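You operate a simulated robot arm through the tools that you are given. There is no shell and no other tool. Be economical: measure what you need, move in short steps, check, and stop when the job is done.

The job below is to be done with a simulated two-armed robot. You get a single attempt, and the scene is never put back.

JOB
Brush the screen frame clean and fit its red thumb screw.
Fine: hold the frame still for both; brush back where it lay; the screw ends snug. Set down upright: brush. What is to be rubbed or washed off counts as gone when no trace of it is left.
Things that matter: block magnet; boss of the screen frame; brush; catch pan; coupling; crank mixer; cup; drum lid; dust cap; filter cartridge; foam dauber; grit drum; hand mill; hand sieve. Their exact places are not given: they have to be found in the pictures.

It is judged by the outcome, as a careful person would: the job done as asked, and still so three seconds after it is handed in. It fails if anything else is knocked over, pushed out of place, dropped, spilled or broken.

ROBOT AND FRAMES
Two 7-joint arms with two-finger parallel grippers on one trunk, on a base that drives. Base frame: it is fixed to the floor where the robot stands at the start and does not move with it; the origin is under the middle of the robot, x ahead of it, y to its left, z up. Units: mm, degrees, N and s.
The left shoulder is at the start at [70, 133, 1201], the right one opposite. With the tool pointing down near the work surface each hand reaches from about 100 to 640 mm from the robot's upright axis, wherever it stands, measured 20 degrees to its own side. Places, roughly: block magnet [500, -1250, 750]; boss of the screen frame [600, -300, 800]; drum lid [750, -2500, 1000]; dust cap [750, -1500, 1000]; foam dauber [500, -1750, 750]; grit drum [750, -2500, 750]; hose end [750, -1250, 750]; spare deck [750, -3000, 750]; tile [750, -2250, 750]; tile board [750, -750, 750]; tile tray [750, -2250, 750]; try block [500, -2500, 750]. Payload 1.57 kg a hand.
The TCP of each hand is the grasp point between the finger pads, 30 mm short of the fingertips. In the tool frame z runs along the fingers and y along their closing line. The gripper opens to 80 mm. The fingers are 17 mm wide and 12 mm thick; the gripper's body (40 by 82 mm) begins 80 mm behind the TCP.
Orientation is that of the tool frame in the base frame, as a unit quaternion [w, x, y, z]. With the fingers straight down and closing along the base's y, the tool's x points along the base's -x, its y along +y and its z along -z.

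CONTROLS
- The arms move only by the tool step_arm. It takes "left_moves", "right_moves" or both (then of equal length, played together; a hand with none holds still); each is a list that holds one entry, the list of rows, each a list of 7 numbers: the shift along the base's x, y, z in units of 200 mm (1.0 is 200 mm), then the turn, a rotation vector about the base's x, y, z in units of 45 degrees (1.0 is 45 degrees), then the finger opening in mm, from 0 to 80. In form: [[[x, y, z, rx, ry, rz, fingers], ...]]. A call has 1 to 8 rows; each row is the pose to reach, as a shift and turn from the pose commanded when the call began. A call with a number of a shift or a turn outside -1 to 1 is refused whole. Each row takes 0.2 s and may step no farther than 50 mm and 8.6 degrees from the row before; otherwise, or with a gripper value out of range, the whole call is refused. Where a pose cannot be reached the arm comes as near as it can. A force on the tool above 60 N (or 10 N above the force at the start of the call, whichever is more), or a blocked arm, ends the call early, and 0.2 s more pass. The fingers move at their own pace (about 153 mm/s each) and stop on an object; they squeeze with about 37 N. The grip force told is the motor's: it shows also when the fingers shut on nothing. Time passes only in rows, and 0.2 s behind the last, so rows that repeat a pose let the fingers close. The reply holds the time, the measured pose of the TCP, the force on the tool along the base axes, the opening and the grip force, in the units named above and with some noise, with the torque about the TCP (base axes, N m) and any sound that the robot's microphone picked up.
- Cameras (640 x 400 px; columns grow to the right, rows downward): "scene" is now at [129.4, -22.1, 1412.5]; the picture's right is [-0.24, -0.97, 0.00], its down [-0.69, 0.17, -0.71] and it looks along [0.69, -0.17, -0.71] (base axes); focal length 233 px, centre (320, 200). "left" rides on the left gripper at [72, 7, -122] in its tool frame; the picture's right is [-0.09, 1.00, 0.00], its down [-0.84, -0.08, -0.54] and it looks along [-0.54, -0.05, 0.84] (tool axes); focal length 238 px, centre (320, 200). "right" rides on the right gripper at [72, -7, -122] in its tool frame; the picture's right is [0.09, 1.00, 0.00], its down [-0.84, 0.08, -0.54] and it looks along [-0.54, 0.05, 0.84] (tool axes); focal length 238 px, centre (320, 200).
- grab_frame(camera): a new picture of that camera. No time passes.
- slide_trunk(by): slides the trunk up (or, below 0, down) by that many mm; the arms and the scene camera ride with it, the base frame stays. It gives what a move gives, with no picture.
- roll_base(legs): drives the robot by 1 to 6 legs, each [ahead, left, turn to the left] in mm, mm and degrees, along the robot's own axes; the way and the turn of a leg run together, so that a leg with both is an arc; at most 1500 mm and 180 degrees a leg. The arms and the cameras ride along, it lands a little off, and it stops where it bumps. It gives what a move gives.
- pan_tilt(pan, tilt): turns the head with the scene camera to pan (to the left, within 86 degrees either way) and tilt (down, from -29 to 69), counted from straight ahead of the robot. It gives what a move gives.
- locate(camera, pixels): there is no depth. For up to 12 entries [column, row, z] of the newest picture of that camera ("zoom" is the newest enlarged one), the place [x, y] in the base frame at which the ray of that pixel passes the height z, good to about 2 mm. No time passes.
- close_up(camera, box): a new picture of the part [left, top, right, bottom] of that camera's present view, enlarged. No time passes.
- job_done(): hands the job in; it is judged then, once.

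Go step by step. Measure first, check grasps and placings, and put right what went wrong. The budget is 80 turns and 58 pictures, counting those below and the enlarged ones. Unless the task says otherwise, let go and move clear before handing in, and close with one line.

The tools are called as a command line: name --argument value ..., lists and objects as JSON in quotes. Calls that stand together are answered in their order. step_arm: Moves the arms, as the interface text tells. Its arguments: {"type":"object","properties":{"left_moves":{"type":"array","items":{"type":"array","items":{"type":"array","items":{"type":"number"}}}},"right_moves":{"type":"array","items":{"type":"array","items":{"type":"array","items":{"type":"number"}}}}},"required":[]} The other tools are called the same way: slide_trunk (by) slides the trunk up or down; roll_base (legs) drives the base; pan_tilt (pan, tilt) turns the head that bears the scene camera; grab_frame (camera) takes a picture; locate (camera, pixels) gives the place at which the rays of pixels pass given heights; close_up (camera, box) takes an enlarged picture of a part of a camera's view; job_done () hands the job in.

At the start:

```text
time: 0.0
left_position: [386.1, -53.8, 1103.0]
left_tool_rot: [0.0, 0.0, 1.0, 0.0]
left_wrist_force: [-0.3, -0.4, 0.2]
left_moment: [-0.01, 0.01, -0.02]
left_grip_width: 80.0
left_grip_force: 0.0
right_position: [321.0, -448.1, 1137.3]
right_tool_rot: [0.0, 0.0, 1.0, 0.0]
right_wrist_force: [-0.4, -0.3, -0.1]
right_moment: [0.02, -0.01, -0.02]
right_grip_width: 80.1
right_grip_force: 0.1
trunk travel left (down, up): [-775.0, 165.0]
robot x, y, heading: [0.8, 1.2, -0.2]
head pan, tilt: [-13.9, 45.0]
```

scene: 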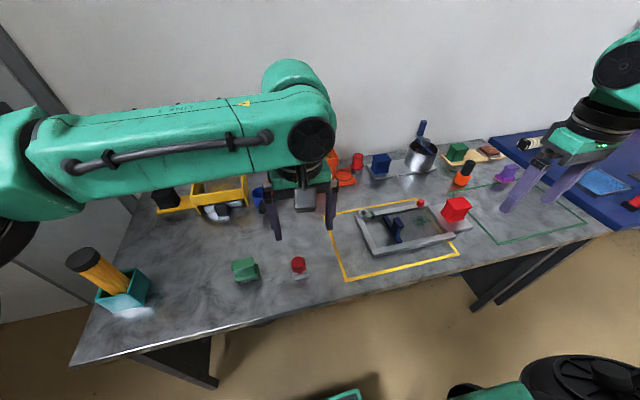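
right: 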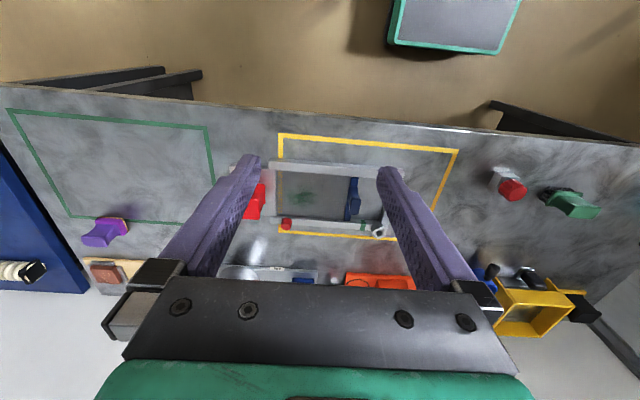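
left: 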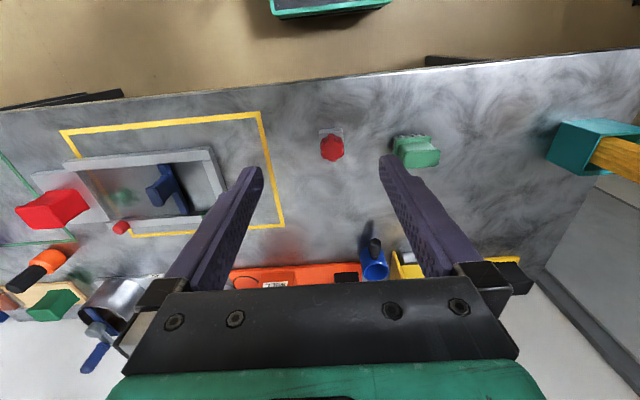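

The scene shows the screen frame around (410,230), with a blue item on it, a red block at (456,208) and a red knob at (298,265). I'll enlarge those parts.

close_up --camera "scene" --box '[320, 160, 480, 290]'

close_up --camera "left" --box '[0, 90, 290, 290]'

close_up --camera "left" --box '[290, 90, 470, 200]'

close_up --camera "right" --box '[230, 120, 470, 300]'

```text
3.08 times, centred on (400, 225) of scene
```

zoom: 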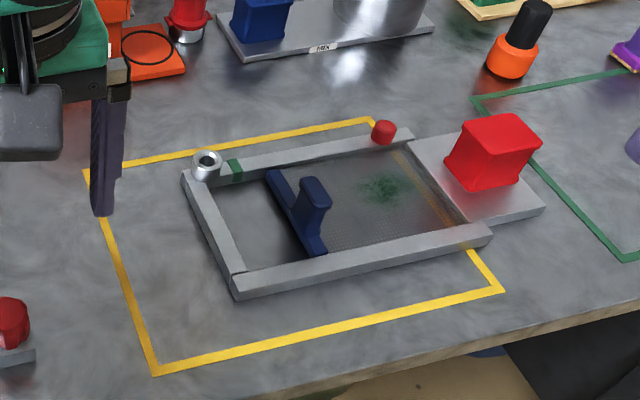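

```text
2.00 times, centred on (145, 190) of left
```

zoom: 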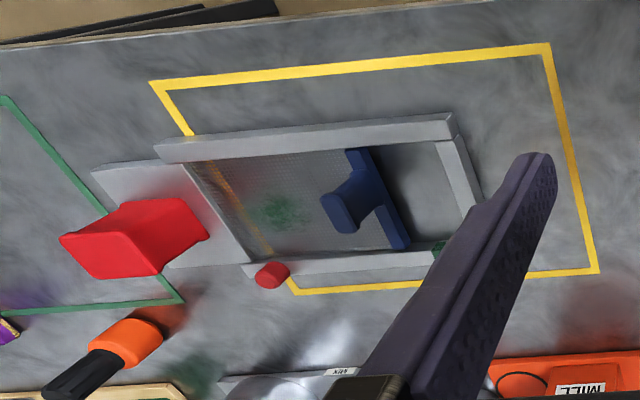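

```text
3.56 times, centred on (380, 145) of left
```

zoom: 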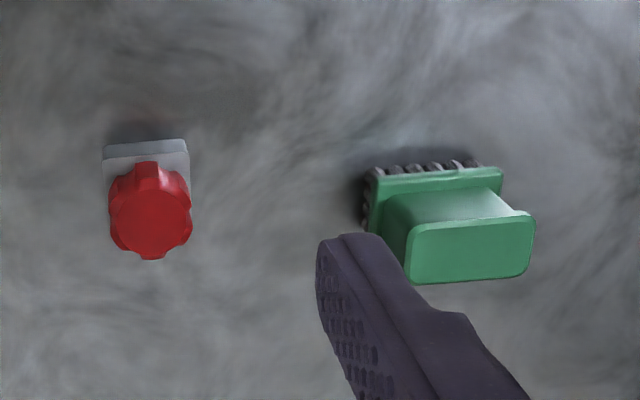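

```text
2.22 times, centred on (350, 210) of right
```

zoom: 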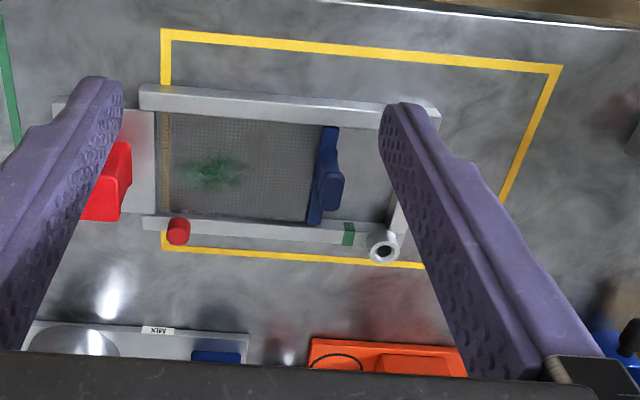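

I'll triangulate the bench height with the near-left corner of the yellow outline, then the boss, screw, brush and handle.

locate --camera "scene" --pixels '[[346.4, 281.8, 700], [346.4, 281.8, 750], [346.4, 281.8, 800], [367.5, 213, 750], [367.5, 213, 800], [456, 203, 750], [456, 203, 800], [298, 262, 750], [298, 262, 800], [245, 265, 750], [245, 265, 800]]'

locate --camera "left" --pixels '[[259, 112.5, 700], [259, 112.5, 750], [259, 112.5, 800], [332, 149, 750], [332, 149, 800], [422, 158, 750], [422, 158, 800], [40, 214, 750], [40, 214, 800]]'

locate --camera "right" --pixels '[[458, 150, 700], [458, 150, 750], [458, 150, 800], [379, 232, 750], [379, 232, 800], [513, 190, 750], [513, 190, 800], [575, 209, 750], [575, 209, 800]]'

```text
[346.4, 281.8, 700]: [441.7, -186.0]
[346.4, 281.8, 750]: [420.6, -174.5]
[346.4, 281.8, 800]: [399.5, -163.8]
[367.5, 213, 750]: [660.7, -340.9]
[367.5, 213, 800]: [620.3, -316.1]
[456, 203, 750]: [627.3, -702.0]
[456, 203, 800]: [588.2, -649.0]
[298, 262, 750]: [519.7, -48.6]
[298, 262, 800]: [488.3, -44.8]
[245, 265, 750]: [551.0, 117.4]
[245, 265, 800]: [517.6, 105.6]
```

```text
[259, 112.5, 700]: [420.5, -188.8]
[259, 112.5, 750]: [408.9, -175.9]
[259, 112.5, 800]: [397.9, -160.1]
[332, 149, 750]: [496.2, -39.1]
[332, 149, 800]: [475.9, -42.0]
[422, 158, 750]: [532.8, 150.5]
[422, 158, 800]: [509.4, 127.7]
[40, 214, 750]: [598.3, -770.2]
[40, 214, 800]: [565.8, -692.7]
```

```text
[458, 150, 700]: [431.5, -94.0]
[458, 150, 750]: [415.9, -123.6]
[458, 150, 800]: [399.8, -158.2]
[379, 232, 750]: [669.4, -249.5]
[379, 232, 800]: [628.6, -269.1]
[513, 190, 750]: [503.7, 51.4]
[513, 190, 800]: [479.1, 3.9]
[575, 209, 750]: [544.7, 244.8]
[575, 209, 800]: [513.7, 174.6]
```

The bench top is about z 800. Estimates so far are boss about (582,-290,852), screw about (453,-43,855), brush about (487,104,850) and red handle about (515,-555,885). Next I'll check the bench edge and the base front before driving.

locate --camera "scene" --pixels '[[345, 306, 800], [470, 269, 800], [90, 365, 800], [345, 392, 250], [345, 392, 100], [345, 392, 400], [570, 360, 800]]'

locate --camera "right" --pixels '[[445, 52, 100], [445, 52, 250], [445, 52, 400], [345, 111, 800]]'

```text
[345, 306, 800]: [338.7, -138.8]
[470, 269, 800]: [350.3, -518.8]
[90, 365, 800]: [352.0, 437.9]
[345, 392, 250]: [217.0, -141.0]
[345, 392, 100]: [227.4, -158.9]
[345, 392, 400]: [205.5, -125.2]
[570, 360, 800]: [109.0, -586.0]
```

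```text
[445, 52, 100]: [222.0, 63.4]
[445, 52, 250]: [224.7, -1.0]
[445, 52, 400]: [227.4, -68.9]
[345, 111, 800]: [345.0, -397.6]
```

The bench edge is at x≈345 and the base front at about 225. I'll drive 75 mm ahead and 260 mm right so that all the targets are in reach.

roll_base --legs '[[0, -260, 0], [75, 0, 0]]'

pan_tilt --pan 0 --tilt 48

grab_frame --camera "scene"

grab_frame --camera "right"

grab_frame --camera "left"

```text
time: 2.5
left_position: [456.8, -312.4, 1103.8]
left_tool_rot: [0.002, 0.001, 1.0, 0.001]
left_wrist_force: [-0.6, 0.8, -0.2]
left_moment: [0.0, -0.03, 0.0]
left_grip_width: 80.2
left_grip_force: 0.0
right_position: [391.6, -706.7, 1139.6]
right_tool_rot: [0.002, 0.0, 1.0, 0.0]
right_wrist_force: [1.4, 0.2, 0.0]
right_moment: [-0.02, -0.05, 0.01]
right_grip_width: 80.0
right_grip_force: 0.0
trunk travel left (down, up): [-775.0, 165.0]
robot x, y, heading: [74.2, -254.2, -0.1]
head pan, tilt: [-13.9, 45.0]
```

```text
time: 3.3
left_position: [461.7, -312.8, 1102.7]
left_tool_rot: [0.0, 0.0, 1.0, 0.001]
left_wrist_force: [0.5, 0.0, 0.0]
left_moment: [0.0, 0.03, -0.01]
left_grip_width: 79.9
left_grip_force: 0.1
right_position: [397.0, -706.0, 1138.0]
right_tool_rot: [-0.002, 0.0, 1.0, 0.0]
right_wrist_force: [0.7, 0.3, -0.5]
right_moment: [0.01, -0.02, -0.01]
right_grip_width: 79.8
right_grip_force: 0.1
trunk travel left (down, up): [-775.0, 165.0]
robot x, y, heading: [73.1, -261.2, -0.0]
head pan, tilt: [0.0, 48.0]
```

```text
50 pictures are left
```

scene: 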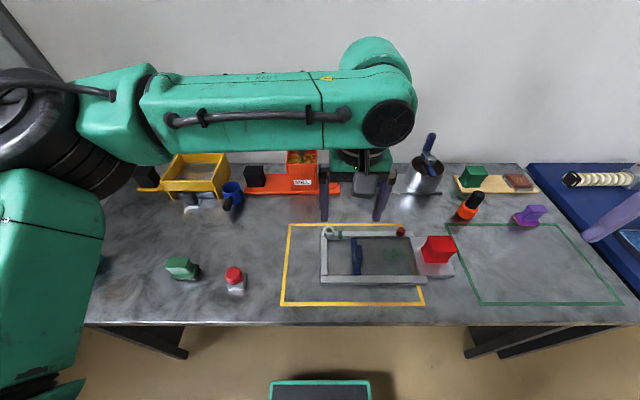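

```text
49 pictures are left
```

right: 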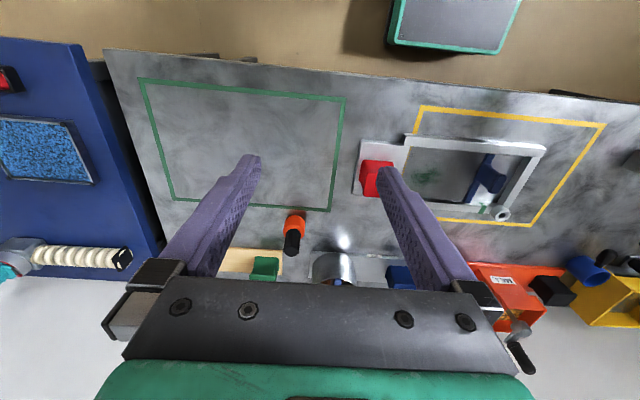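

```text
48 pictures are left
```

left: 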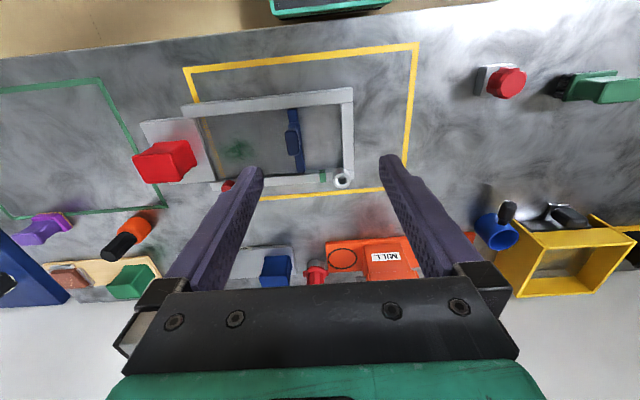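

I'll move the right hand toward the red handle and the left hand toward the screw and brush, so the wrist cameras see them from closer.

step_arm --left_moves '[[[-0.05, 0.17, -0.05, 0, 0, 0, 80], [-0.1, 0.34, -0.1, 0, 0, 0, 80], [-0.15, 0.51, -0.15, 0, 0, 0, 80], [-0.2, 0.68, -0.2, 0, 0, 0, 80], [-0.25, 0.84, -0.25, 0, 0, 0, 80], [-0.3, 1.0, -0.3, 0, 0, 0, 80]]]' --right_moves '[[[0.0, 0.13, -0.11, 0, 0, 0, 80], [0.0, 0.26, -0.22, 0, 0, 0, 80], [0.0, 0.39, -0.33, 0, 0, 0, 80], [0.0, 0.52, -0.44, 0, 0, 0, 80], [0.0, 0.65, -0.55, 0, 0, 0, 80], [0.0, 0.75, -0.65, 0, 0, 0, 80]]]'

step_arm --left_moves '[[[-0.03, 0.2, -0.05, 0, 0, 0, 80], [-0.06, 0.4, -0.1, 0, 0, 0, 80], [-0.1, 0.57, -0.15, 0, 0, 0, 80], [-0.15, 0.72, -0.22, 0, 0, 0, 80]]]'

grab_frame --camera "right"

grab_frame --camera "left"

```text
time: 4.7
left_position: [401.7, -123.1, 1046.4]
left_tool_rot: [0.001, 0.0, 1.0, -0.001]
left_wrist_force: [-0.1, -0.8, 0.6]
left_moment: [0.01, -0.02, -0.02]
left_grip_width: 80.0
left_grip_force: 0.1
left hand out of reach, approached as far as the arm can: row 6
right_position: [390.1, -562.9, 1013.9]
right_tool_rot: [0.0, 0.011, 1.0, 0.004]
right_wrist_force: [0.2, 0.9, -0.3]
right_moment: [-0.04, -0.02, 0.03]
right_grip_width: 80.0
right_grip_force: 0.0
right hand out of reach, approached as far as the arm can: row 6
trunk travel left (down, up): [-775.0, 165.0]
robot x, y, heading: [74.9, -259.4, -0.3]
head pan, tilt: [0.0, 48.0]
```

```text
time: 5.7
left_position: [399.8, 36.5, 1005.1]
left_tool_rot: [0.001, 0.003, 1.0, -0.004]
left_wrist_force: [-0.6, 0.6, 0.0]
left_moment: [-0.1, -0.07, 0.0]
left_grip_width: 79.9
left_grip_force: 0.1
left hand out of reach, approached as far as the arm can: row 1, 2, 3, 4
right_position: [388.1, -559.4, 1016.0]
right_tool_rot: [0.001, 0.012, 1.0, 0.001]
right_wrist_force: [-1.4, 0.1, 0.2]
right_moment: [-0.04, -0.02, -0.02]
right_grip_width: 80.1
right_grip_force: 0.0
trunk travel left (down, up): [-775.0, 165.0]
robot x, y, heading: [73.9, -262.1, 0.1]
head pan, tilt: [0.0, 48.0]
```

```text
47 pictures are left
```

right: 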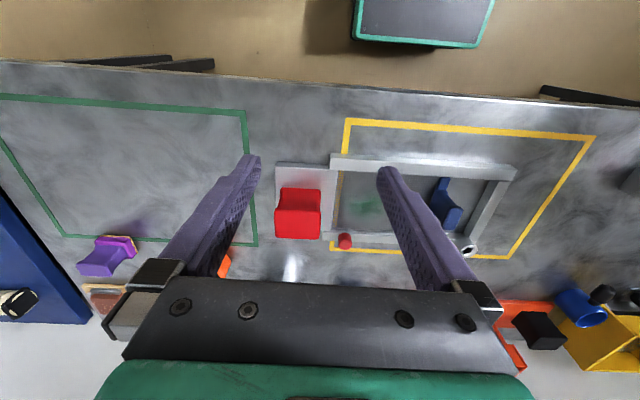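

```text
46 pictures are left
```

left: 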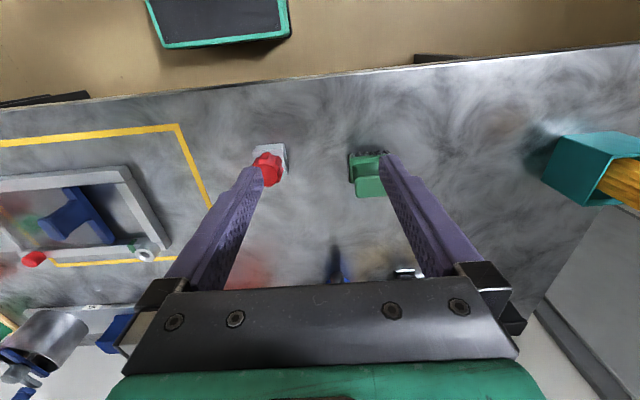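

Both hands are near their targets; "out of reach" came from being too close in. I'll zoom on the screw, brush and handle.

close_up --camera "left" --box '[230, 130, 410, 220]'

locate --camera "zoom" --pixels '[[130, 120, 860], [130, 120, 830]]'

close_up --camera "right" --box '[250, 140, 530, 280]'

close_up --camera "scene" --box '[150, 210, 480, 320]'

```text
3.56 times, centred on (320, 175) of left
```

zoom: 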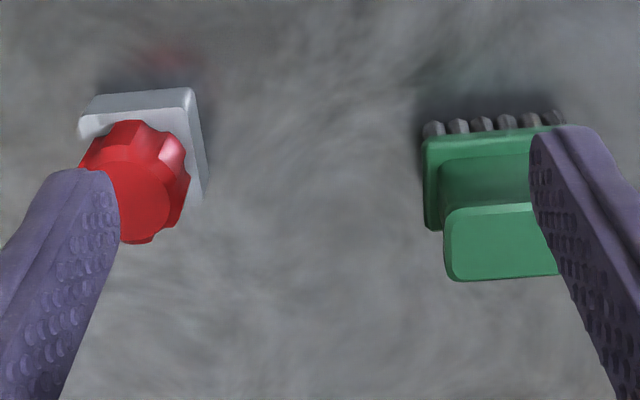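

```text
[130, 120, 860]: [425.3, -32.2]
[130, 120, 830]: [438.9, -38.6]
```

```text
2.29 times, centred on (390, 210) of right
```

zoom: 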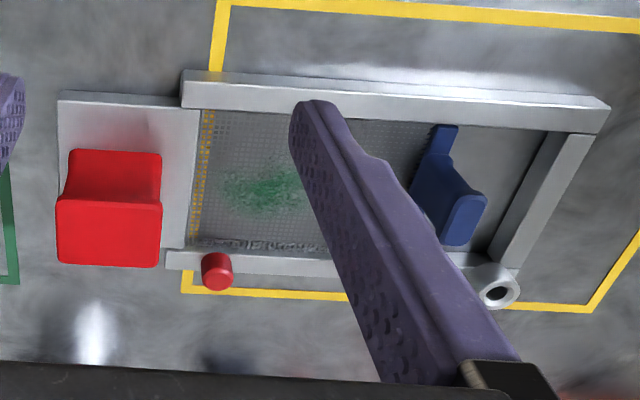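

```text
1.94 times, centred on (315, 265) of scene
```

zoom: 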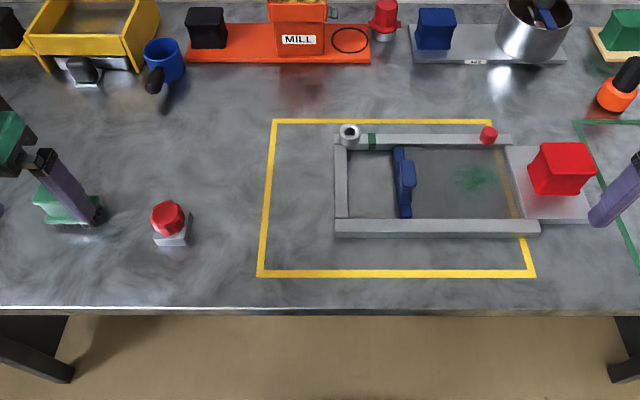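

The screw stands head-up in a grey stand, the brush rests bristles-down, and the red handle is a waisted block. I'll triangulate the handle and boss between the right and scene cameras.

locate --camera "right" --pixels '[[297.4, 224.4, 860], [297.4, 224.4, 890], [468.5, 250, 830], [468.5, 250, 860], [272, 163, 800], [275, 232, 880], [319, 231, 880]]'

locate --camera "scene" --pixels '[[440.3, 242.3, 860], [440.3, 242.3, 890], [332.5, 231.3, 830], [332.5, 231.3, 860], [239.5, 273, 830], [239.5, 273, 860]]'

step_arm --left_moves '[[[0.05, 0.2, 0, 0, 0, 0, 80], [0.1, 0.42, 0, 0, 0, 0, 80]]]' --right_moves '[[[0.2, 0.0, 0, 0, 0, 0, 80], [0.3, 0.03, 0, 0, 0, 0, 80]]]'

close_up --camera "left" --box '[230, 100, 410, 220]'

```text
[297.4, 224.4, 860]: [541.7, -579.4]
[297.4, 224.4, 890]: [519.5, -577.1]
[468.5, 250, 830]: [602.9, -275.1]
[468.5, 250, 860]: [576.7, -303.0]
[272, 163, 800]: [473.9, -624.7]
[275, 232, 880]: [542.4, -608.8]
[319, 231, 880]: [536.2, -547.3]
```

```text
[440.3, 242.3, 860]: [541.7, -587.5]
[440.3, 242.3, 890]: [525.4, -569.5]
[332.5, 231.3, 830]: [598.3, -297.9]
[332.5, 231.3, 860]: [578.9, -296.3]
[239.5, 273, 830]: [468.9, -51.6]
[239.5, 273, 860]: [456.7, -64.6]
```

```text
time: 6.3
left_position: [421.9, 118.6, 1005.6]
left_tool_rot: [0.0, 0.001, 1.0, -0.002]
left_wrist_force: [-0.2, 0.8, -0.8]
left_moment: [-0.07, 0.0, -0.02]
left_grip_width: 79.8
left_grip_force: 0.0
right_position: [455.2, -545.1, 1010.8]
right_tool_rot: [0.0, 0.001, 1.0, -0.002]
right_wrist_force: [-0.1, 0.0, -0.5]
right_moment: [-0.03, -0.01, 0.01]
right_grip_width: 80.0
right_grip_force: 0.0
trunk travel left (down, up): [-775.0, 165.0]
robot x, y, heading: [74.4, -256.0, -0.1]
head pan, tilt: [0.0, 48.0]
```

```text
3.33 times, centred on (320, 160) of left
```

zoom: 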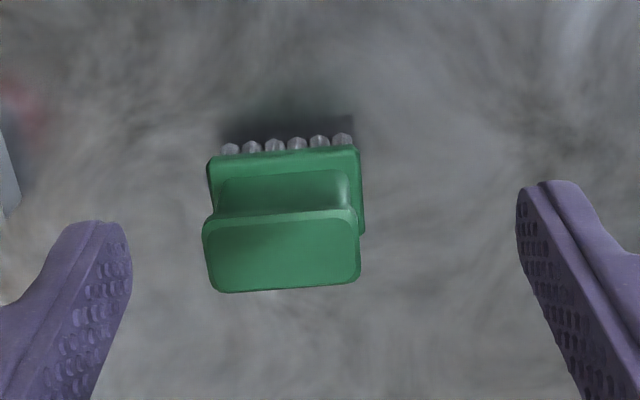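

The brush is aligned with the base axes, bristles down, with a neck that closes along y. I'll locate its features, and take a frame from the right hand above the handle.

locate --camera "zoom" --pixels '[[282, 252, 840], [282, 252, 850], [282, 252, 860], [203, 220, 855], [360, 208, 855], [215, 292, 855], [285, 145, 800], [230, 148, 808], [340, 138, 808], [210, 156, 825], [360, 148, 825]]'

close_up --camera "right" --box '[220, 100, 420, 225]'

close_up --camera "scene" --box '[150, 230, 270, 305]'

```text
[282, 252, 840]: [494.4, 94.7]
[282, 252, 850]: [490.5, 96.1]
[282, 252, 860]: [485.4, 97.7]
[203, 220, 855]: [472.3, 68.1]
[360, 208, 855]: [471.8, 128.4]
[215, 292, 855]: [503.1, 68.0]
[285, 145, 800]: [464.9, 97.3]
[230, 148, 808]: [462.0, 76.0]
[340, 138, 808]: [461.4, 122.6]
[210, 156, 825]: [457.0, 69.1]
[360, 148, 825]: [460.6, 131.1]
```

```text
3.20 times, centred on (320, 162) of right
```

zoom: 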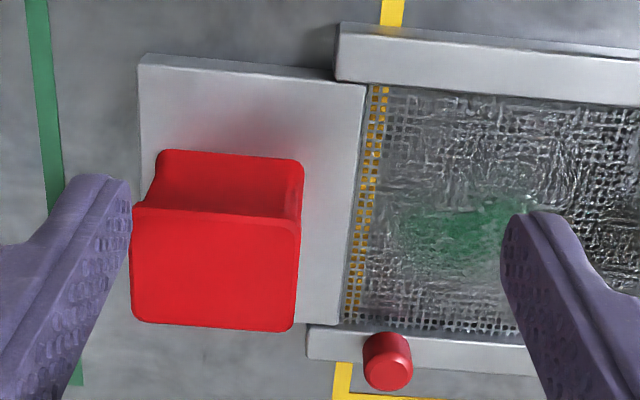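

```text
5.33 times, centred on (210, 268) of scene
```

zoom: 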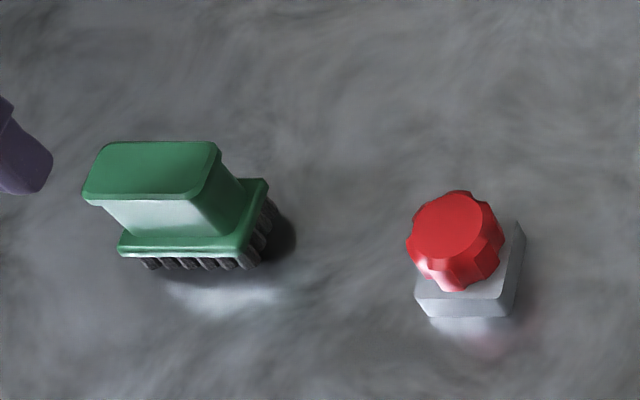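

Next I'll triangulate the brush and screw tops in the scene close-up, and the handle in the right camera.

locate --camera "zoom" --pixels '[[152, 172, 840], [152, 172, 850], [152, 172, 860], [455, 230, 840], [455, 230, 850], [455, 230, 860], [185, 245, 820], [185, 268, 800], [463, 300, 815], [103, 143, 857], [215, 143, 857]]'

locate --camera "right" --pixels '[[287, 183, 870], [287, 183, 880], [287, 183, 890], [262, 165, 880], [313, 169, 880], [262, 201, 880], [312, 203, 880], [341, 273, 830]]'

```text
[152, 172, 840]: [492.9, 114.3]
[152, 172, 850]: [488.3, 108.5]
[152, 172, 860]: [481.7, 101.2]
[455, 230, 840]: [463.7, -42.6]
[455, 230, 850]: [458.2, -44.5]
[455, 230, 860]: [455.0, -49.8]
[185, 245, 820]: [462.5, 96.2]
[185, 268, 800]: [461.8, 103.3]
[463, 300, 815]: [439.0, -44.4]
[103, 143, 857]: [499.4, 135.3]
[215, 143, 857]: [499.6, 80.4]
```

```text
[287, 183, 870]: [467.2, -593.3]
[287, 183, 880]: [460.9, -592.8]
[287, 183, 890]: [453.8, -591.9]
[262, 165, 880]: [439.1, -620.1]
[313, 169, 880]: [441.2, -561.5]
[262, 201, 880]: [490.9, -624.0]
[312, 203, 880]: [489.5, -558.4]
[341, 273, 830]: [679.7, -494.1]
```

The handle top centre is about (530,-578,875) and the brush top about (486,100,860). I'll hover both hands just above them with fingers open and check.

step_arm --left_moves '[[[0.11, -0.03, -0.14, 0, 0, 0, 80], [0.22, -0.06, -0.28, 0, 0, 0, 80], [0.32, -0.093, -0.42, 0, 0, 0, 80], [0.32, -0.093, -0.42, 0, 0, 0, 80]]]' --right_moves '[[[0.13, -0.06, -0.14, 0, 0, 0, 80], [0.26, -0.11, -0.28, 0, 0, 0, 80], [0.37, -0.16, -0.42, 0, 0, 0, 80], [0.37, -0.16, -0.42, 0, 0, 0, 80]]]'

grab_frame --camera "right"

grab_frame --camera "left"

grab_frame --camera "scene"

```text
time: 7.3
left_position: [485.9, 95.2, 921.3]
left_tool_rot: [0.0, 0.001, 1.0, 0.0]
left_wrist_force: [-0.4, 0.7, -0.3]
left_moment: [0.02, 0.0, -0.03]
left_grip_width: 80.0
left_grip_force: 0.1
right_position: [527.3, -581.9, 924.3]
right_tool_rot: [0.0, 0.0, 1.0, -0.001]
right_wrist_force: [-1.1, 0.2, -0.3]
right_moment: [0.0, 0.04, 0.01]
right_grip_width: 79.9
right_grip_force: 0.2
trunk travel left (down, up): [-775.0, 165.0]
robot x, y, heading: [72.8, -257.0, -0.1]
head pan, tilt: [0.0, 48.0]
```

```text
39 pictures are left
```

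right: 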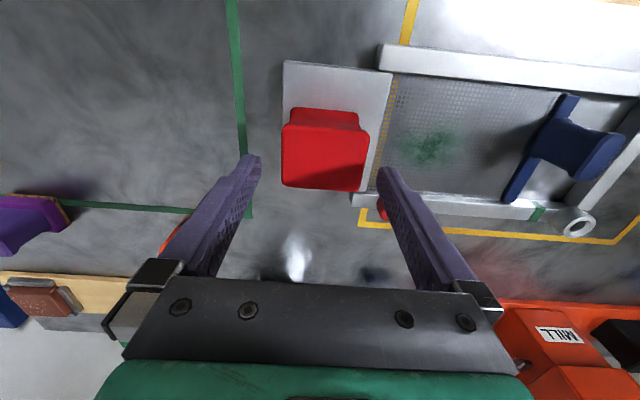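

```text
38 pictures are left
```

left: 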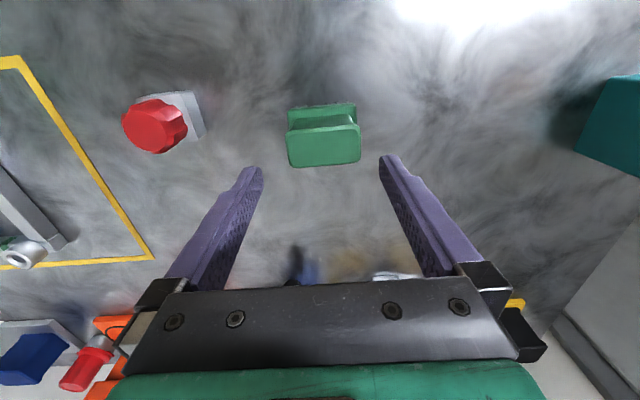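

```text
37 pictures are left
```

scene: 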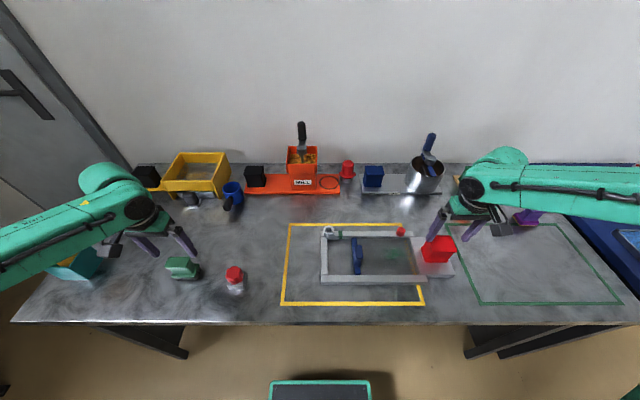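

The brush and handle sit in front of the fingertips at left (323,148) and right (325,157). I'll locate both tops.

locate --camera "left" --pixels '[[323, 149, 855], [323, 149, 865], [287, 134, 858], [360, 131, 858], [291, 168, 858], [360, 165, 858], [153, 126, 845], [153, 126, 855]]'

locate --camera "right" --pixels '[[325, 157, 870], [325, 157, 880], [283, 125, 875], [369, 130, 875], [283, 187, 875], [363, 191, 875], [579, 222, 840], [579, 222, 850], [432, 145, 815]]'

locate --camera "scene" --pixels '[[181, 263, 858], [438, 243, 875], [327, 231, 840], [327, 231, 850], [396, 254, 815]]'

```text
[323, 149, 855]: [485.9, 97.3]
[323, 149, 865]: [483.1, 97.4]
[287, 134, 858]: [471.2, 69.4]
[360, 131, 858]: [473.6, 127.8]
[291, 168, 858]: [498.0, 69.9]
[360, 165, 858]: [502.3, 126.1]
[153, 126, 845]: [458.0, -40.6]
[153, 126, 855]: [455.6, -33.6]
```

```text
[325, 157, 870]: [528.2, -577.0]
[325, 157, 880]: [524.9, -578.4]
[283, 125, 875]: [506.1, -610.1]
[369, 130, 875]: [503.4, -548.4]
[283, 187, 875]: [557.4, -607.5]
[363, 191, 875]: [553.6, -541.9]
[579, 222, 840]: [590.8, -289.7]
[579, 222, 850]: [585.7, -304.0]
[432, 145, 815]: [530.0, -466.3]
```

```text
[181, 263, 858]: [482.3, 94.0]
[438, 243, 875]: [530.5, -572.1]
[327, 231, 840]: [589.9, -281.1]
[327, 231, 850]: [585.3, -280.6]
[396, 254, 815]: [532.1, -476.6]
```

Both grips need only small shifts, 3–5 mm. I'll descend and close both hands, with fingertips near z 822.

step_arm --left_moves '[[[0.0, 0.014, -0.18, 0, 0, 0, 80], [0.003, 0.014, -0.35, 0, 0, 0, 80], [0.003, 0.014, -0.35, 0, 0, 0, 80]]]' --right_moves '[[[0.012, 0.024, -0.18, 0, 0, 0, 80], [0.012, 0.024, -0.352, 0, 0, 0, 80], [0.012, 0.024, -0.352, 0, 0, 0, 80]]]'

grab_frame --camera "right"

grab_frame --camera "left"

```text
time: 8.1
left_position: [487.8, 97.7, 853.7]
left_tool_rot: [0.001, 0.0, 1.0, 0.0]
left_wrist_force: [-1.2, -0.8, 0.2]
left_moment: [0.0, -0.01, 0.01]
left_grip_width: 80.0
left_grip_force: 0.0
right_position: [530.4, -578.1, 856.6]
right_tool_rot: [0.0, 0.0, 1.0, 0.0]
right_wrist_force: [0.1, 0.5, 0.1]
right_moment: [0.01, -0.02, 0.01]
right_grip_width: 79.9
right_grip_force: 0.1
trunk travel left (down, up): [-775.0, 165.0]
robot x, y, heading: [72.3, -258.0, -0.2]
head pan, tilt: [0.0, 48.0]
```

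```text
36 pictures are left
```

right: 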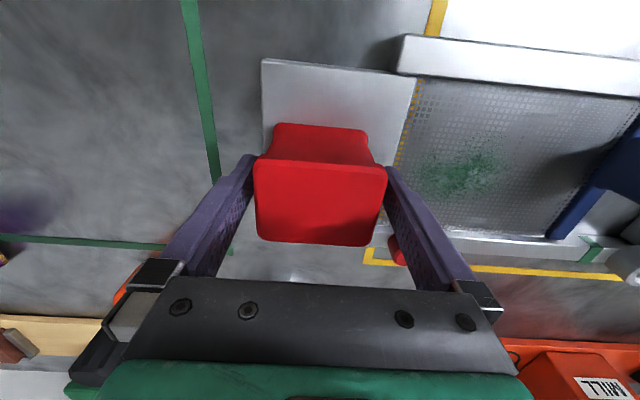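

```text
35 pictures are left
```

left: 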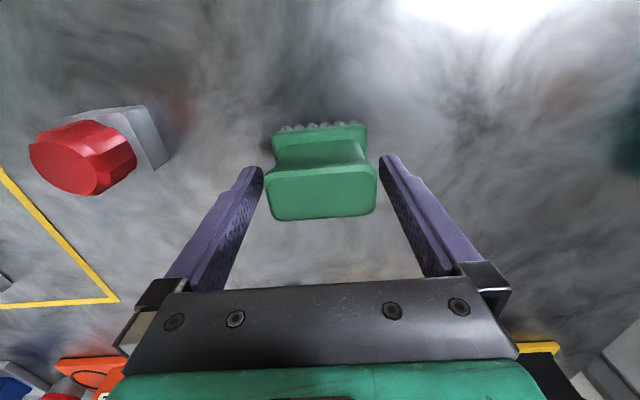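

Both objects are straddled and centred, so I'll close both hands.

step_arm --left_moves '[[[0, 0, 0, 0, 0, 0, 60], [0, 0, 0, 0, 0, 0, 40], [0, 0, 0, 0, 0, 0, 30], [0, 0, 0, 0, 0, 0, 30]]]' --right_moves '[[[0, 0, 0, 0, 0, 0, 65], [0, 0, 0, 0, 0, 0, 40], [0, 0, 0, 0, 0, 0, 30], [0, 0, 0, 0, 0, 0, 30]]]'

close_up --camera "scene" --box '[300, 200, 480, 310]'

```text
time: 9.1
left_position: [487.1, 98.2, 853.4]
left_tool_rot: [0.0, 0.001, 1.0, 0.0]
left_wrist_force: [0.5, 0.1, 0.1]
left_moment: [0.03, -0.04, 0.05]
left_grip_width: 55.3
left_grip_force: 37.2
right_position: [531.7, -579.2, 855.4]
right_tool_rot: [0.0, -0.001, 1.0, 0.0]
right_wrist_force: [-0.1, -0.2, 0.1]
right_moment: [-0.27, -0.03, 0.05]
right_grip_width: 63.9
right_grip_force: 37.0
trunk travel left (down, up): [-775.0, 165.0]
robot x, y, heading: [73.4, -257.8, -0.1]
head pan, tilt: [0.0, 48.0]
```

```text
3.56 times, centred on (390, 255) of scene
```

zoom: 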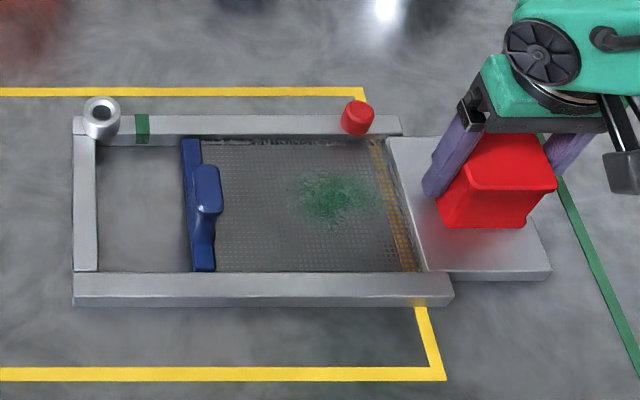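

Both grips are solid (55 and 64 mm) and the frame has not moved. I'll locate the smear, rails and slider in this enlarged view.

locate --camera "zoom" --pixels '[[292, 200, 810], [380, 195, 810], [330, 168, 810], [340, 228, 810], [300, 147, 810], [300, 270, 820], [195, 265, 815], [413, 268, 810], [335, 197, 810], [100, 108, 845], [356, 110, 850], [435, 205, 860]]'

step_arm --left_moves '[[[0, 0, 0.15, 0, 0, 0, 30], [0, 0, 0.35, 0, 0, 0, 30], [0, 0, 0.5, 0, 0, 0, 30], [0, -0.2, 0.5, 0, 0, 0, 30], [0, -0.4, 0.5, 0, 0, 0, 30], [0, -0.6, 0.5, 0, 0, 0, 30], [0, -0.8, 0.5, 0, 0, 0, 30], [0, -1.0, 0.5, 0, 0, 0, 30]]]'

```text
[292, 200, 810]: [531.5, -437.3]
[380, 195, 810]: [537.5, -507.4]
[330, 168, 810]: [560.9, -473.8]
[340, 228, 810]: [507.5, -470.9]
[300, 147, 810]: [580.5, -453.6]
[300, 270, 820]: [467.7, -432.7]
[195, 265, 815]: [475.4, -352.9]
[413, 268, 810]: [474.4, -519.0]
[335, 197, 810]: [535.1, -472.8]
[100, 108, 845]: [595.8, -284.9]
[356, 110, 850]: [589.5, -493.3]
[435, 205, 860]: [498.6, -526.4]
```

```text
time: 10.9
left_position: [488.0, -100.8, 949.4]
left_tool_rot: [-0.001, 0.0, 1.0, 0.0]
left_wrist_force: [0.2, -0.1, -0.1]
left_moment: [0.04, 0.03, -0.03]
left_grip_width: 55.2
left_grip_force: 36.8
right_position: [533.0, -579.6, 855.9]
right_tool_rot: [0.0, 0.0, 1.0, 0.0]
right_wrist_force: [0.8, -0.2, -0.7]
right_moment: [-0.24, 0.01, -0.02]
right_grip_width: 63.7
right_grip_force: 37.0
trunk travel left (down, up): [-775.0, 165.0]
robot x, y, heading: [75.9, -255.5, -0.0]
head pan, tilt: [0.0, 48.0]
```

The brush is held and lifted. The smear centre is about (534,-472), spanning x 505–562 and y -507 to -437. I'll carry the brush over it high, then lower it.

step_arm --left_moves '[[[0.04, -0.2, 0, 0, 0, 0, 30], [0.08, -0.4, 0, 0, 0, 0, 30], [0.12, -0.6, 0, 0, 0, 0, 30], [0.16, -0.8, 0, 0, 0, 0, 30], [0.2, -1.0, 0, 0, 0, 0, 30]]]'

step_arm --left_moves '[[[0.02, -0.2, 0, 0, 0, 0, 30], [0.03, -0.4, 0, 0, 0, 0, 30], [0.03, -0.6, 0, 0, 0, 0, 30], [0.03, -0.79, 0, 0, 0, 0, 30], [0.03, -0.79, -0.2, 0, 0, 0, 30]]]'

grab_frame --camera "scene"

grab_frame --camera "left"

```text
time: 12.1
left_position: [529.9, -303.4, 949.9]
left_tool_rot: [-0.001, 0.001, 1.0, 0.001]
left_wrist_force: [0.0, -0.7, -0.9]
left_moment: [0.03, -0.01, 0.02]
left_grip_width: 55.3
left_grip_force: 37.0
right_position: [532.9, -579.0, 856.0]
right_tool_rot: [0.0, 0.0, 1.0, 0.0]
right_wrist_force: [0.3, 0.0, 0.7]
right_moment: [-0.28, 0.02, 0.05]
right_grip_width: 63.5
right_grip_force: 37.6
trunk travel left (down, up): [-775.0, 165.0]
robot x, y, heading: [77.0, -257.8, 0.1]
head pan, tilt: [0.0, 48.0]
```

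```text
time: 13.3
left_position: [503.8, -425.8, 922.8]
left_tool_rot: [0.002, -0.001, 1.0, 0.003]
left_wrist_force: [-0.1, -0.2, -0.6]
left_moment: [-0.02, -0.02, 0.02]
left_grip_width: 55.1
left_grip_force: 37.0
left hand out of reach, approached as far as the arm can: row 4, 5
right_position: [531.3, -578.8, 857.3]
right_tool_rot: [0.0, 0.0, 1.0, 0.0]
right_wrist_force: [-0.9, 0.2, 0.0]
right_moment: [-0.3, 0.02, 0.0]
right_grip_width: 63.7
right_grip_force: 36.3
trunk travel left (down, up): [-775.0, 165.0]
robot x, y, heading: [75.0, -253.9, 0.2]
head pan, tilt: [0.0, 48.0]
```

```text
33 pictures are left
```

scene: 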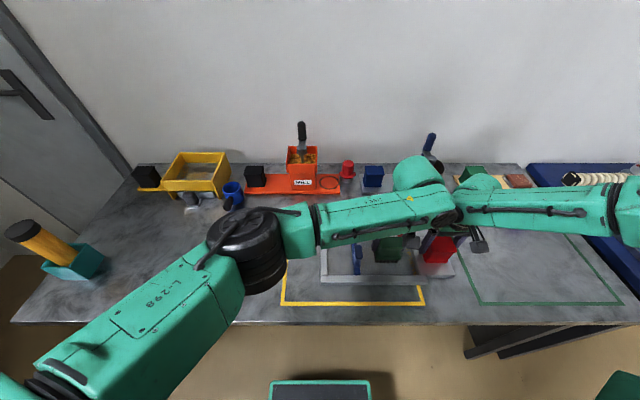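

```text
32 pictures are left
```

left: 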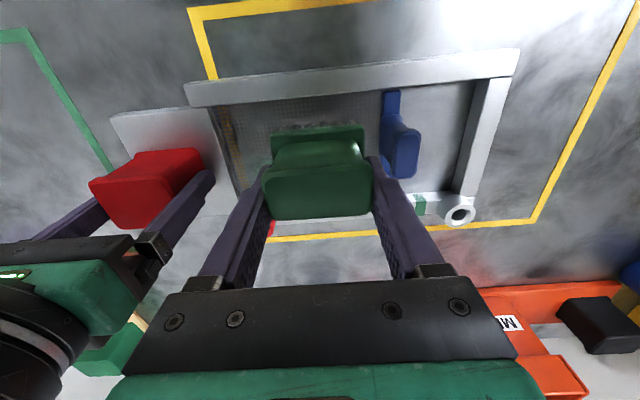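

The left arm cannot reach the smear from here, and the two gripper bodies would nearly touch. I'll release the handle, lift and turn the right hand 90°, then drive 170 mm to the right.

step_arm --left_moves '[[[0, 0, 0.0, 0, 0, 0, 30], [0, 0.05, 0.1, 0, 0, 0, 30], [0, 0.2, 0.2, 0, 0, 0, 30], [0, 0.4, 0.3, 0, 0, 0, 30], [0, 0.5, 0.3, 0, 0, 0, 30], [0, 0.5, 0.3, 0, 0, 0, 30], [0, 0.5, 0.3, 0, 0, 0, 30], [0, 0.5, 0.3, 0, 0, 0, 30]]]' --right_moves '[[[0, 0, 0, 0, 0, 0, 80], [0, 0, 0, 0, 0, 0, 80], [0, 0, 0.2, 0, 0, 0, 80], [0, 0, 0.4, 0, 0, 0, 80], [0, 0, 0.5, 0, 0, 0.16, 80], [0, 0, 0.5, 0, 0, 0.33, 80], [0, 0, 0.5, 0, 0, 0.5, 80], [0, 0, 0.5, 0, 0, 0.67, 80]]]'

step_arm --right_moves '[[[0, 0, 0, 0, 0, 0.17, 80], [0, 0, 0, 0, 0, 0.34, 80], [0, 0, 0, 0, 0, 0.51, 80], [0, 0, 0, 0, 0, 0.68, 80], [0, 0, 0, 0, 0, 0.85, 80], [0, 0, 0, 0, 0, 1.0, 80]]]'

step_arm --right_moves '[[[0, 0, 0, 0, 0, 0.17, 80], [0, 0, 0, 0, 0, 0.33, 80]]]'

roll_base --legs '[[0, -170, 0]]'

grab_frame --camera "scene"

```text
time: 15.1
left_position: [505.1, -324.6, 981.5]
left_tool_rot: [0.0, 0.0, 1.0, 0.0]
left_wrist_force: [-0.1, 0.3, -1.0]
left_moment: [0.01, 0.0, -0.02]
left_grip_width: 55.4
left_grip_force: 36.8
right_position: [530.9, -578.4, 952.5]
right_tool_rot: [0.0, -0.261, 0.965, 0.001]
right_wrist_force: [0.6, -0.4, 0.4]
right_moment: [0.01, 0.0, 0.02]
right_grip_width: 80.1
right_grip_force: 0.0
trunk travel left (down, up): [-775.0, 165.0]
robot x, y, heading: [70.2, -260.1, 0.1]
head pan, tilt: [0.0, 48.0]
```

```text
time: 16.5
left_position: [505.3, -325.0, 980.9]
left_tool_rot: [0.0, 0.0, 1.0, 0.0]
left_wrist_force: [-0.1, -0.7, -0.9]
left_moment: [0.02, 0.0, -0.01]
left_grip_width: 55.2
left_grip_force: 37.4
right_position: [532.1, -577.5, 952.9]
right_tool_rot: [0.001, -0.611, 0.792, 0.001]
right_wrist_force: [-1.1, 0.5, -1.2]
right_moment: [0.02, 0.0, 0.03]
right_grip_width: 80.1
right_grip_force: 0.0
trunk travel left (down, up): [-775.0, 165.0]
robot x, y, heading: [76.0, -256.7, -0.0]
head pan, tilt: [0.0, 48.0]
```

```text
time: 17.1
left_position: [504.4, -324.8, 981.8]
left_tool_rot: [0.0, 0.0, 1.0, 0.0]
left_wrist_force: [0.2, 0.1, -0.9]
left_moment: [-0.03, 0.0, 0.0]
left_grip_width: 55.1
left_grip_force: 37.0
right_position: [532.0, -578.5, 953.0]
right_tool_rot: [0.0, 0.708, -0.706, 0.0]
right_wrist_force: [-0.5, 0.3, 0.5]
right_moment: [-0.01, 0.0, 0.03]
right_grip_width: 80.1
right_grip_force: 0.0
trunk travel left (down, up): [-775.0, 165.0]
robot x, y, heading: [76.0, -254.8, 0.1]
head pan, tilt: [0.0, 48.0]
```

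```text
time: 18.5
left_position: [505.8, -489.4, 982.6]
left_tool_rot: [0.0, 0.0, 1.0, -0.001]
left_wrist_force: [-0.2, 0.3, -0.2]
left_moment: [0.02, -0.04, 0.0]
left_grip_width: 55.5
left_grip_force: 37.4
right_position: [532.4, -743.4, 954.9]
right_tool_rot: [0.0, 0.708, -0.706, 0.001]
right_wrist_force: [0.0, -0.6, -0.2]
right_moment: [-0.01, 0.0, -0.01]
right_grip_width: 79.8
right_grip_force: 0.1
trunk travel left (down, up): [-775.0, 165.0]
robot x, y, heading: [78.3, -423.8, -0.0]
head pan, tilt: [0.0, 48.0]
```

```text
31 pictures are left
```

scene: 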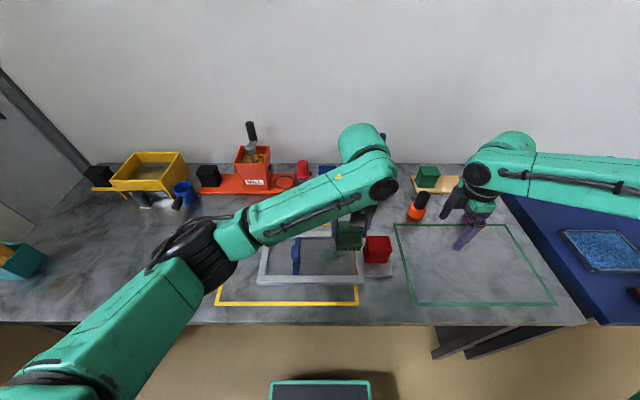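

The base is at y -424. I'll move the right hand back over the handle, now closing along x, while the left hand backs off to the left.

step_arm --left_moves '[[[0, 0.2, 0, 0, 0, 0, 30], [0, 0.4, 0, 0, 0, 0, 30], [0, 0.5, 0, 0, 0, 0, 30], [0, 0.5, 0, 0, 0, 0, 30], [0, 0.5, 0, 0, 0, 0, 30], [0, 0.5, 0, 0, 0, 0, 30]]]' --right_moves '[[[0, 0.2, 0, 0, 0, 0, 80], [0, 0.4, 0, 0, 0, 0, 80], [0, 0.6, 0, 0, 0, 0, 80], [0, 0.83, 0, 0, 0, 0, 80], [0, 0.83, -0.15, 0, 0, 0, 80], [0, 0.83, -0.15, 0, 0, 0, 80]]]'

grab_frame --camera "right"

close_up --camera "scene" --box '[240, 190, 420, 310]'

```text
time: 19.9
left_position: [505.1, -391.8, 981.3]
left_tool_rot: [0.0, 0.001, 1.0, 0.0]
left_wrist_force: [-0.8, 0.9, -0.1]
left_moment: [0.02, 0.02, -0.01]
left_grip_width: 55.1
left_grip_force: 37.5
right_position: [532.3, -579.5, 923.8]
right_tool_rot: [-0.001, 0.708, -0.706, -0.001]
right_wrist_force: [-0.3, 0.7, -0.8]
right_moment: [0.01, 0.02, 0.03]
right_grip_width: 79.9
right_grip_force: 0.0
trunk travel left (down, up): [-775.0, 165.0]
robot x, y, heading: [73.5, -426.7, 0.0]
head pan, tilt: [0.0, 48.0]
```

```text
30 pictures are left
```

right: 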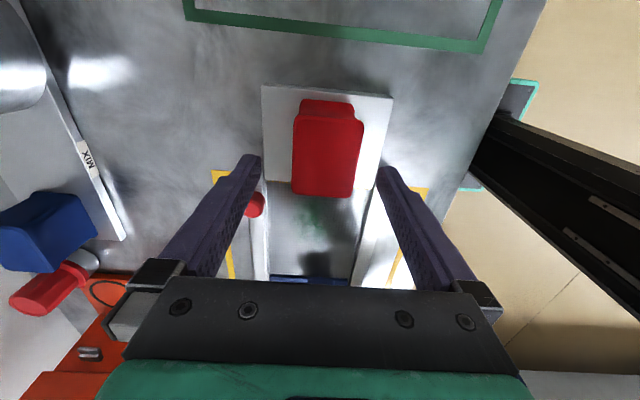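

```text
3.33 times, centred on (330, 250) of scene
```

zoom: 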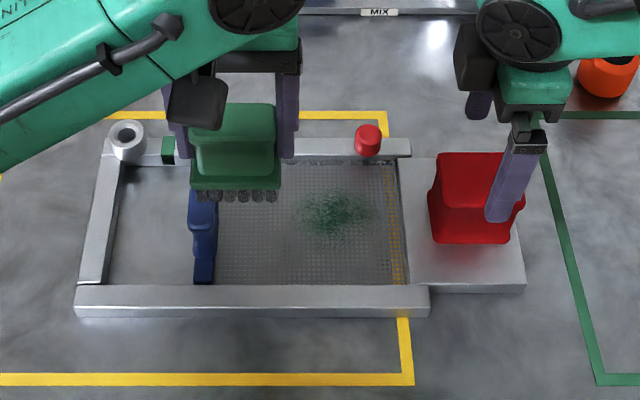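

The handle top appears at right (327,158); I'll locate it before descending.

locate --camera "right" --pixels '[[293, 128, 875], [364, 124, 875], [291, 193, 875], [355, 198, 875], [326, 160, 875], [315, 218, 810]]'

```text
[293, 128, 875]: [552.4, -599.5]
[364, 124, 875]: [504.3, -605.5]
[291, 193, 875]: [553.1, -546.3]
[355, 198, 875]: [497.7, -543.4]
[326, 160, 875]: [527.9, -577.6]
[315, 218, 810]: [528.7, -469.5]
```

The handle centre is about (528,-576). I'll descend, shift 3.5 mm in x and close.

step_arm --right_moves '[[[-0.017, 0.01, -0.17, 0, 0, 0, 80], [-0.017, 0.01, -0.335, 0, 0, 0, 80], [-0.017, 0.01, -0.335, 0, 0, 0, 80], [-0.017, 0.01, -0.335, 0, 0, 0, 60], [-0.017, 0.01, -0.335, 0, 0, 0, 40], [-0.017, 0.01, -0.335, 0, 0, 0, 30], [-0.017, 0.01, -0.335, 0, 0, 0, 30]]]'

close_up --camera "scene" --box '[240, 190, 420, 310]'

```text
time: 21.5
left_position: [504.3, -391.4, 982.8]
left_tool_rot: [-0.001, 0.001, 1.0, -0.001]
left_wrist_force: [0.4, -0.1, -0.4]
left_moment: [0.0, 0.03, -0.02]
left_grip_width: 55.1
left_grip_force: 37.3
right_position: [519.0, -588.0, 869.1]
right_tool_rot: [0.0, 0.707, -0.707, -0.001]
right_wrist_force: [0.4, 1.1, 0.5]
right_moment: [-0.11, 0.06, -0.07]
right_grip_width: 49.9
right_grip_force: 37.1
right hand out of reach, approached as far as the arm can: row 2, 3, 4, 5, 6, 7
trunk travel left (down, up): [-775.0, 165.0]
robot x, y, heading: [74.2, -429.6, -0.2]
head pan, tilt: [0.0, 48.0]
```

```text
3.33 times, centred on (330, 250) of scene
```

zoom: 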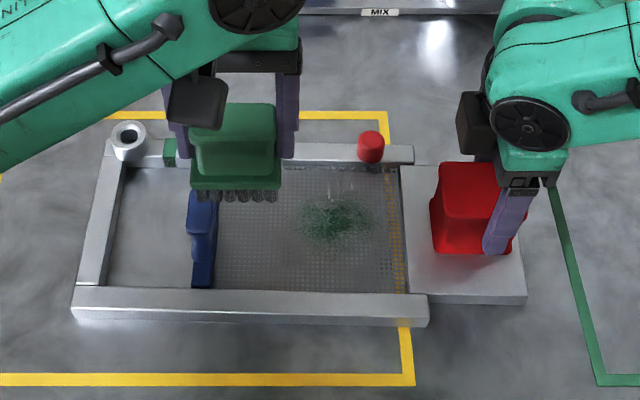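

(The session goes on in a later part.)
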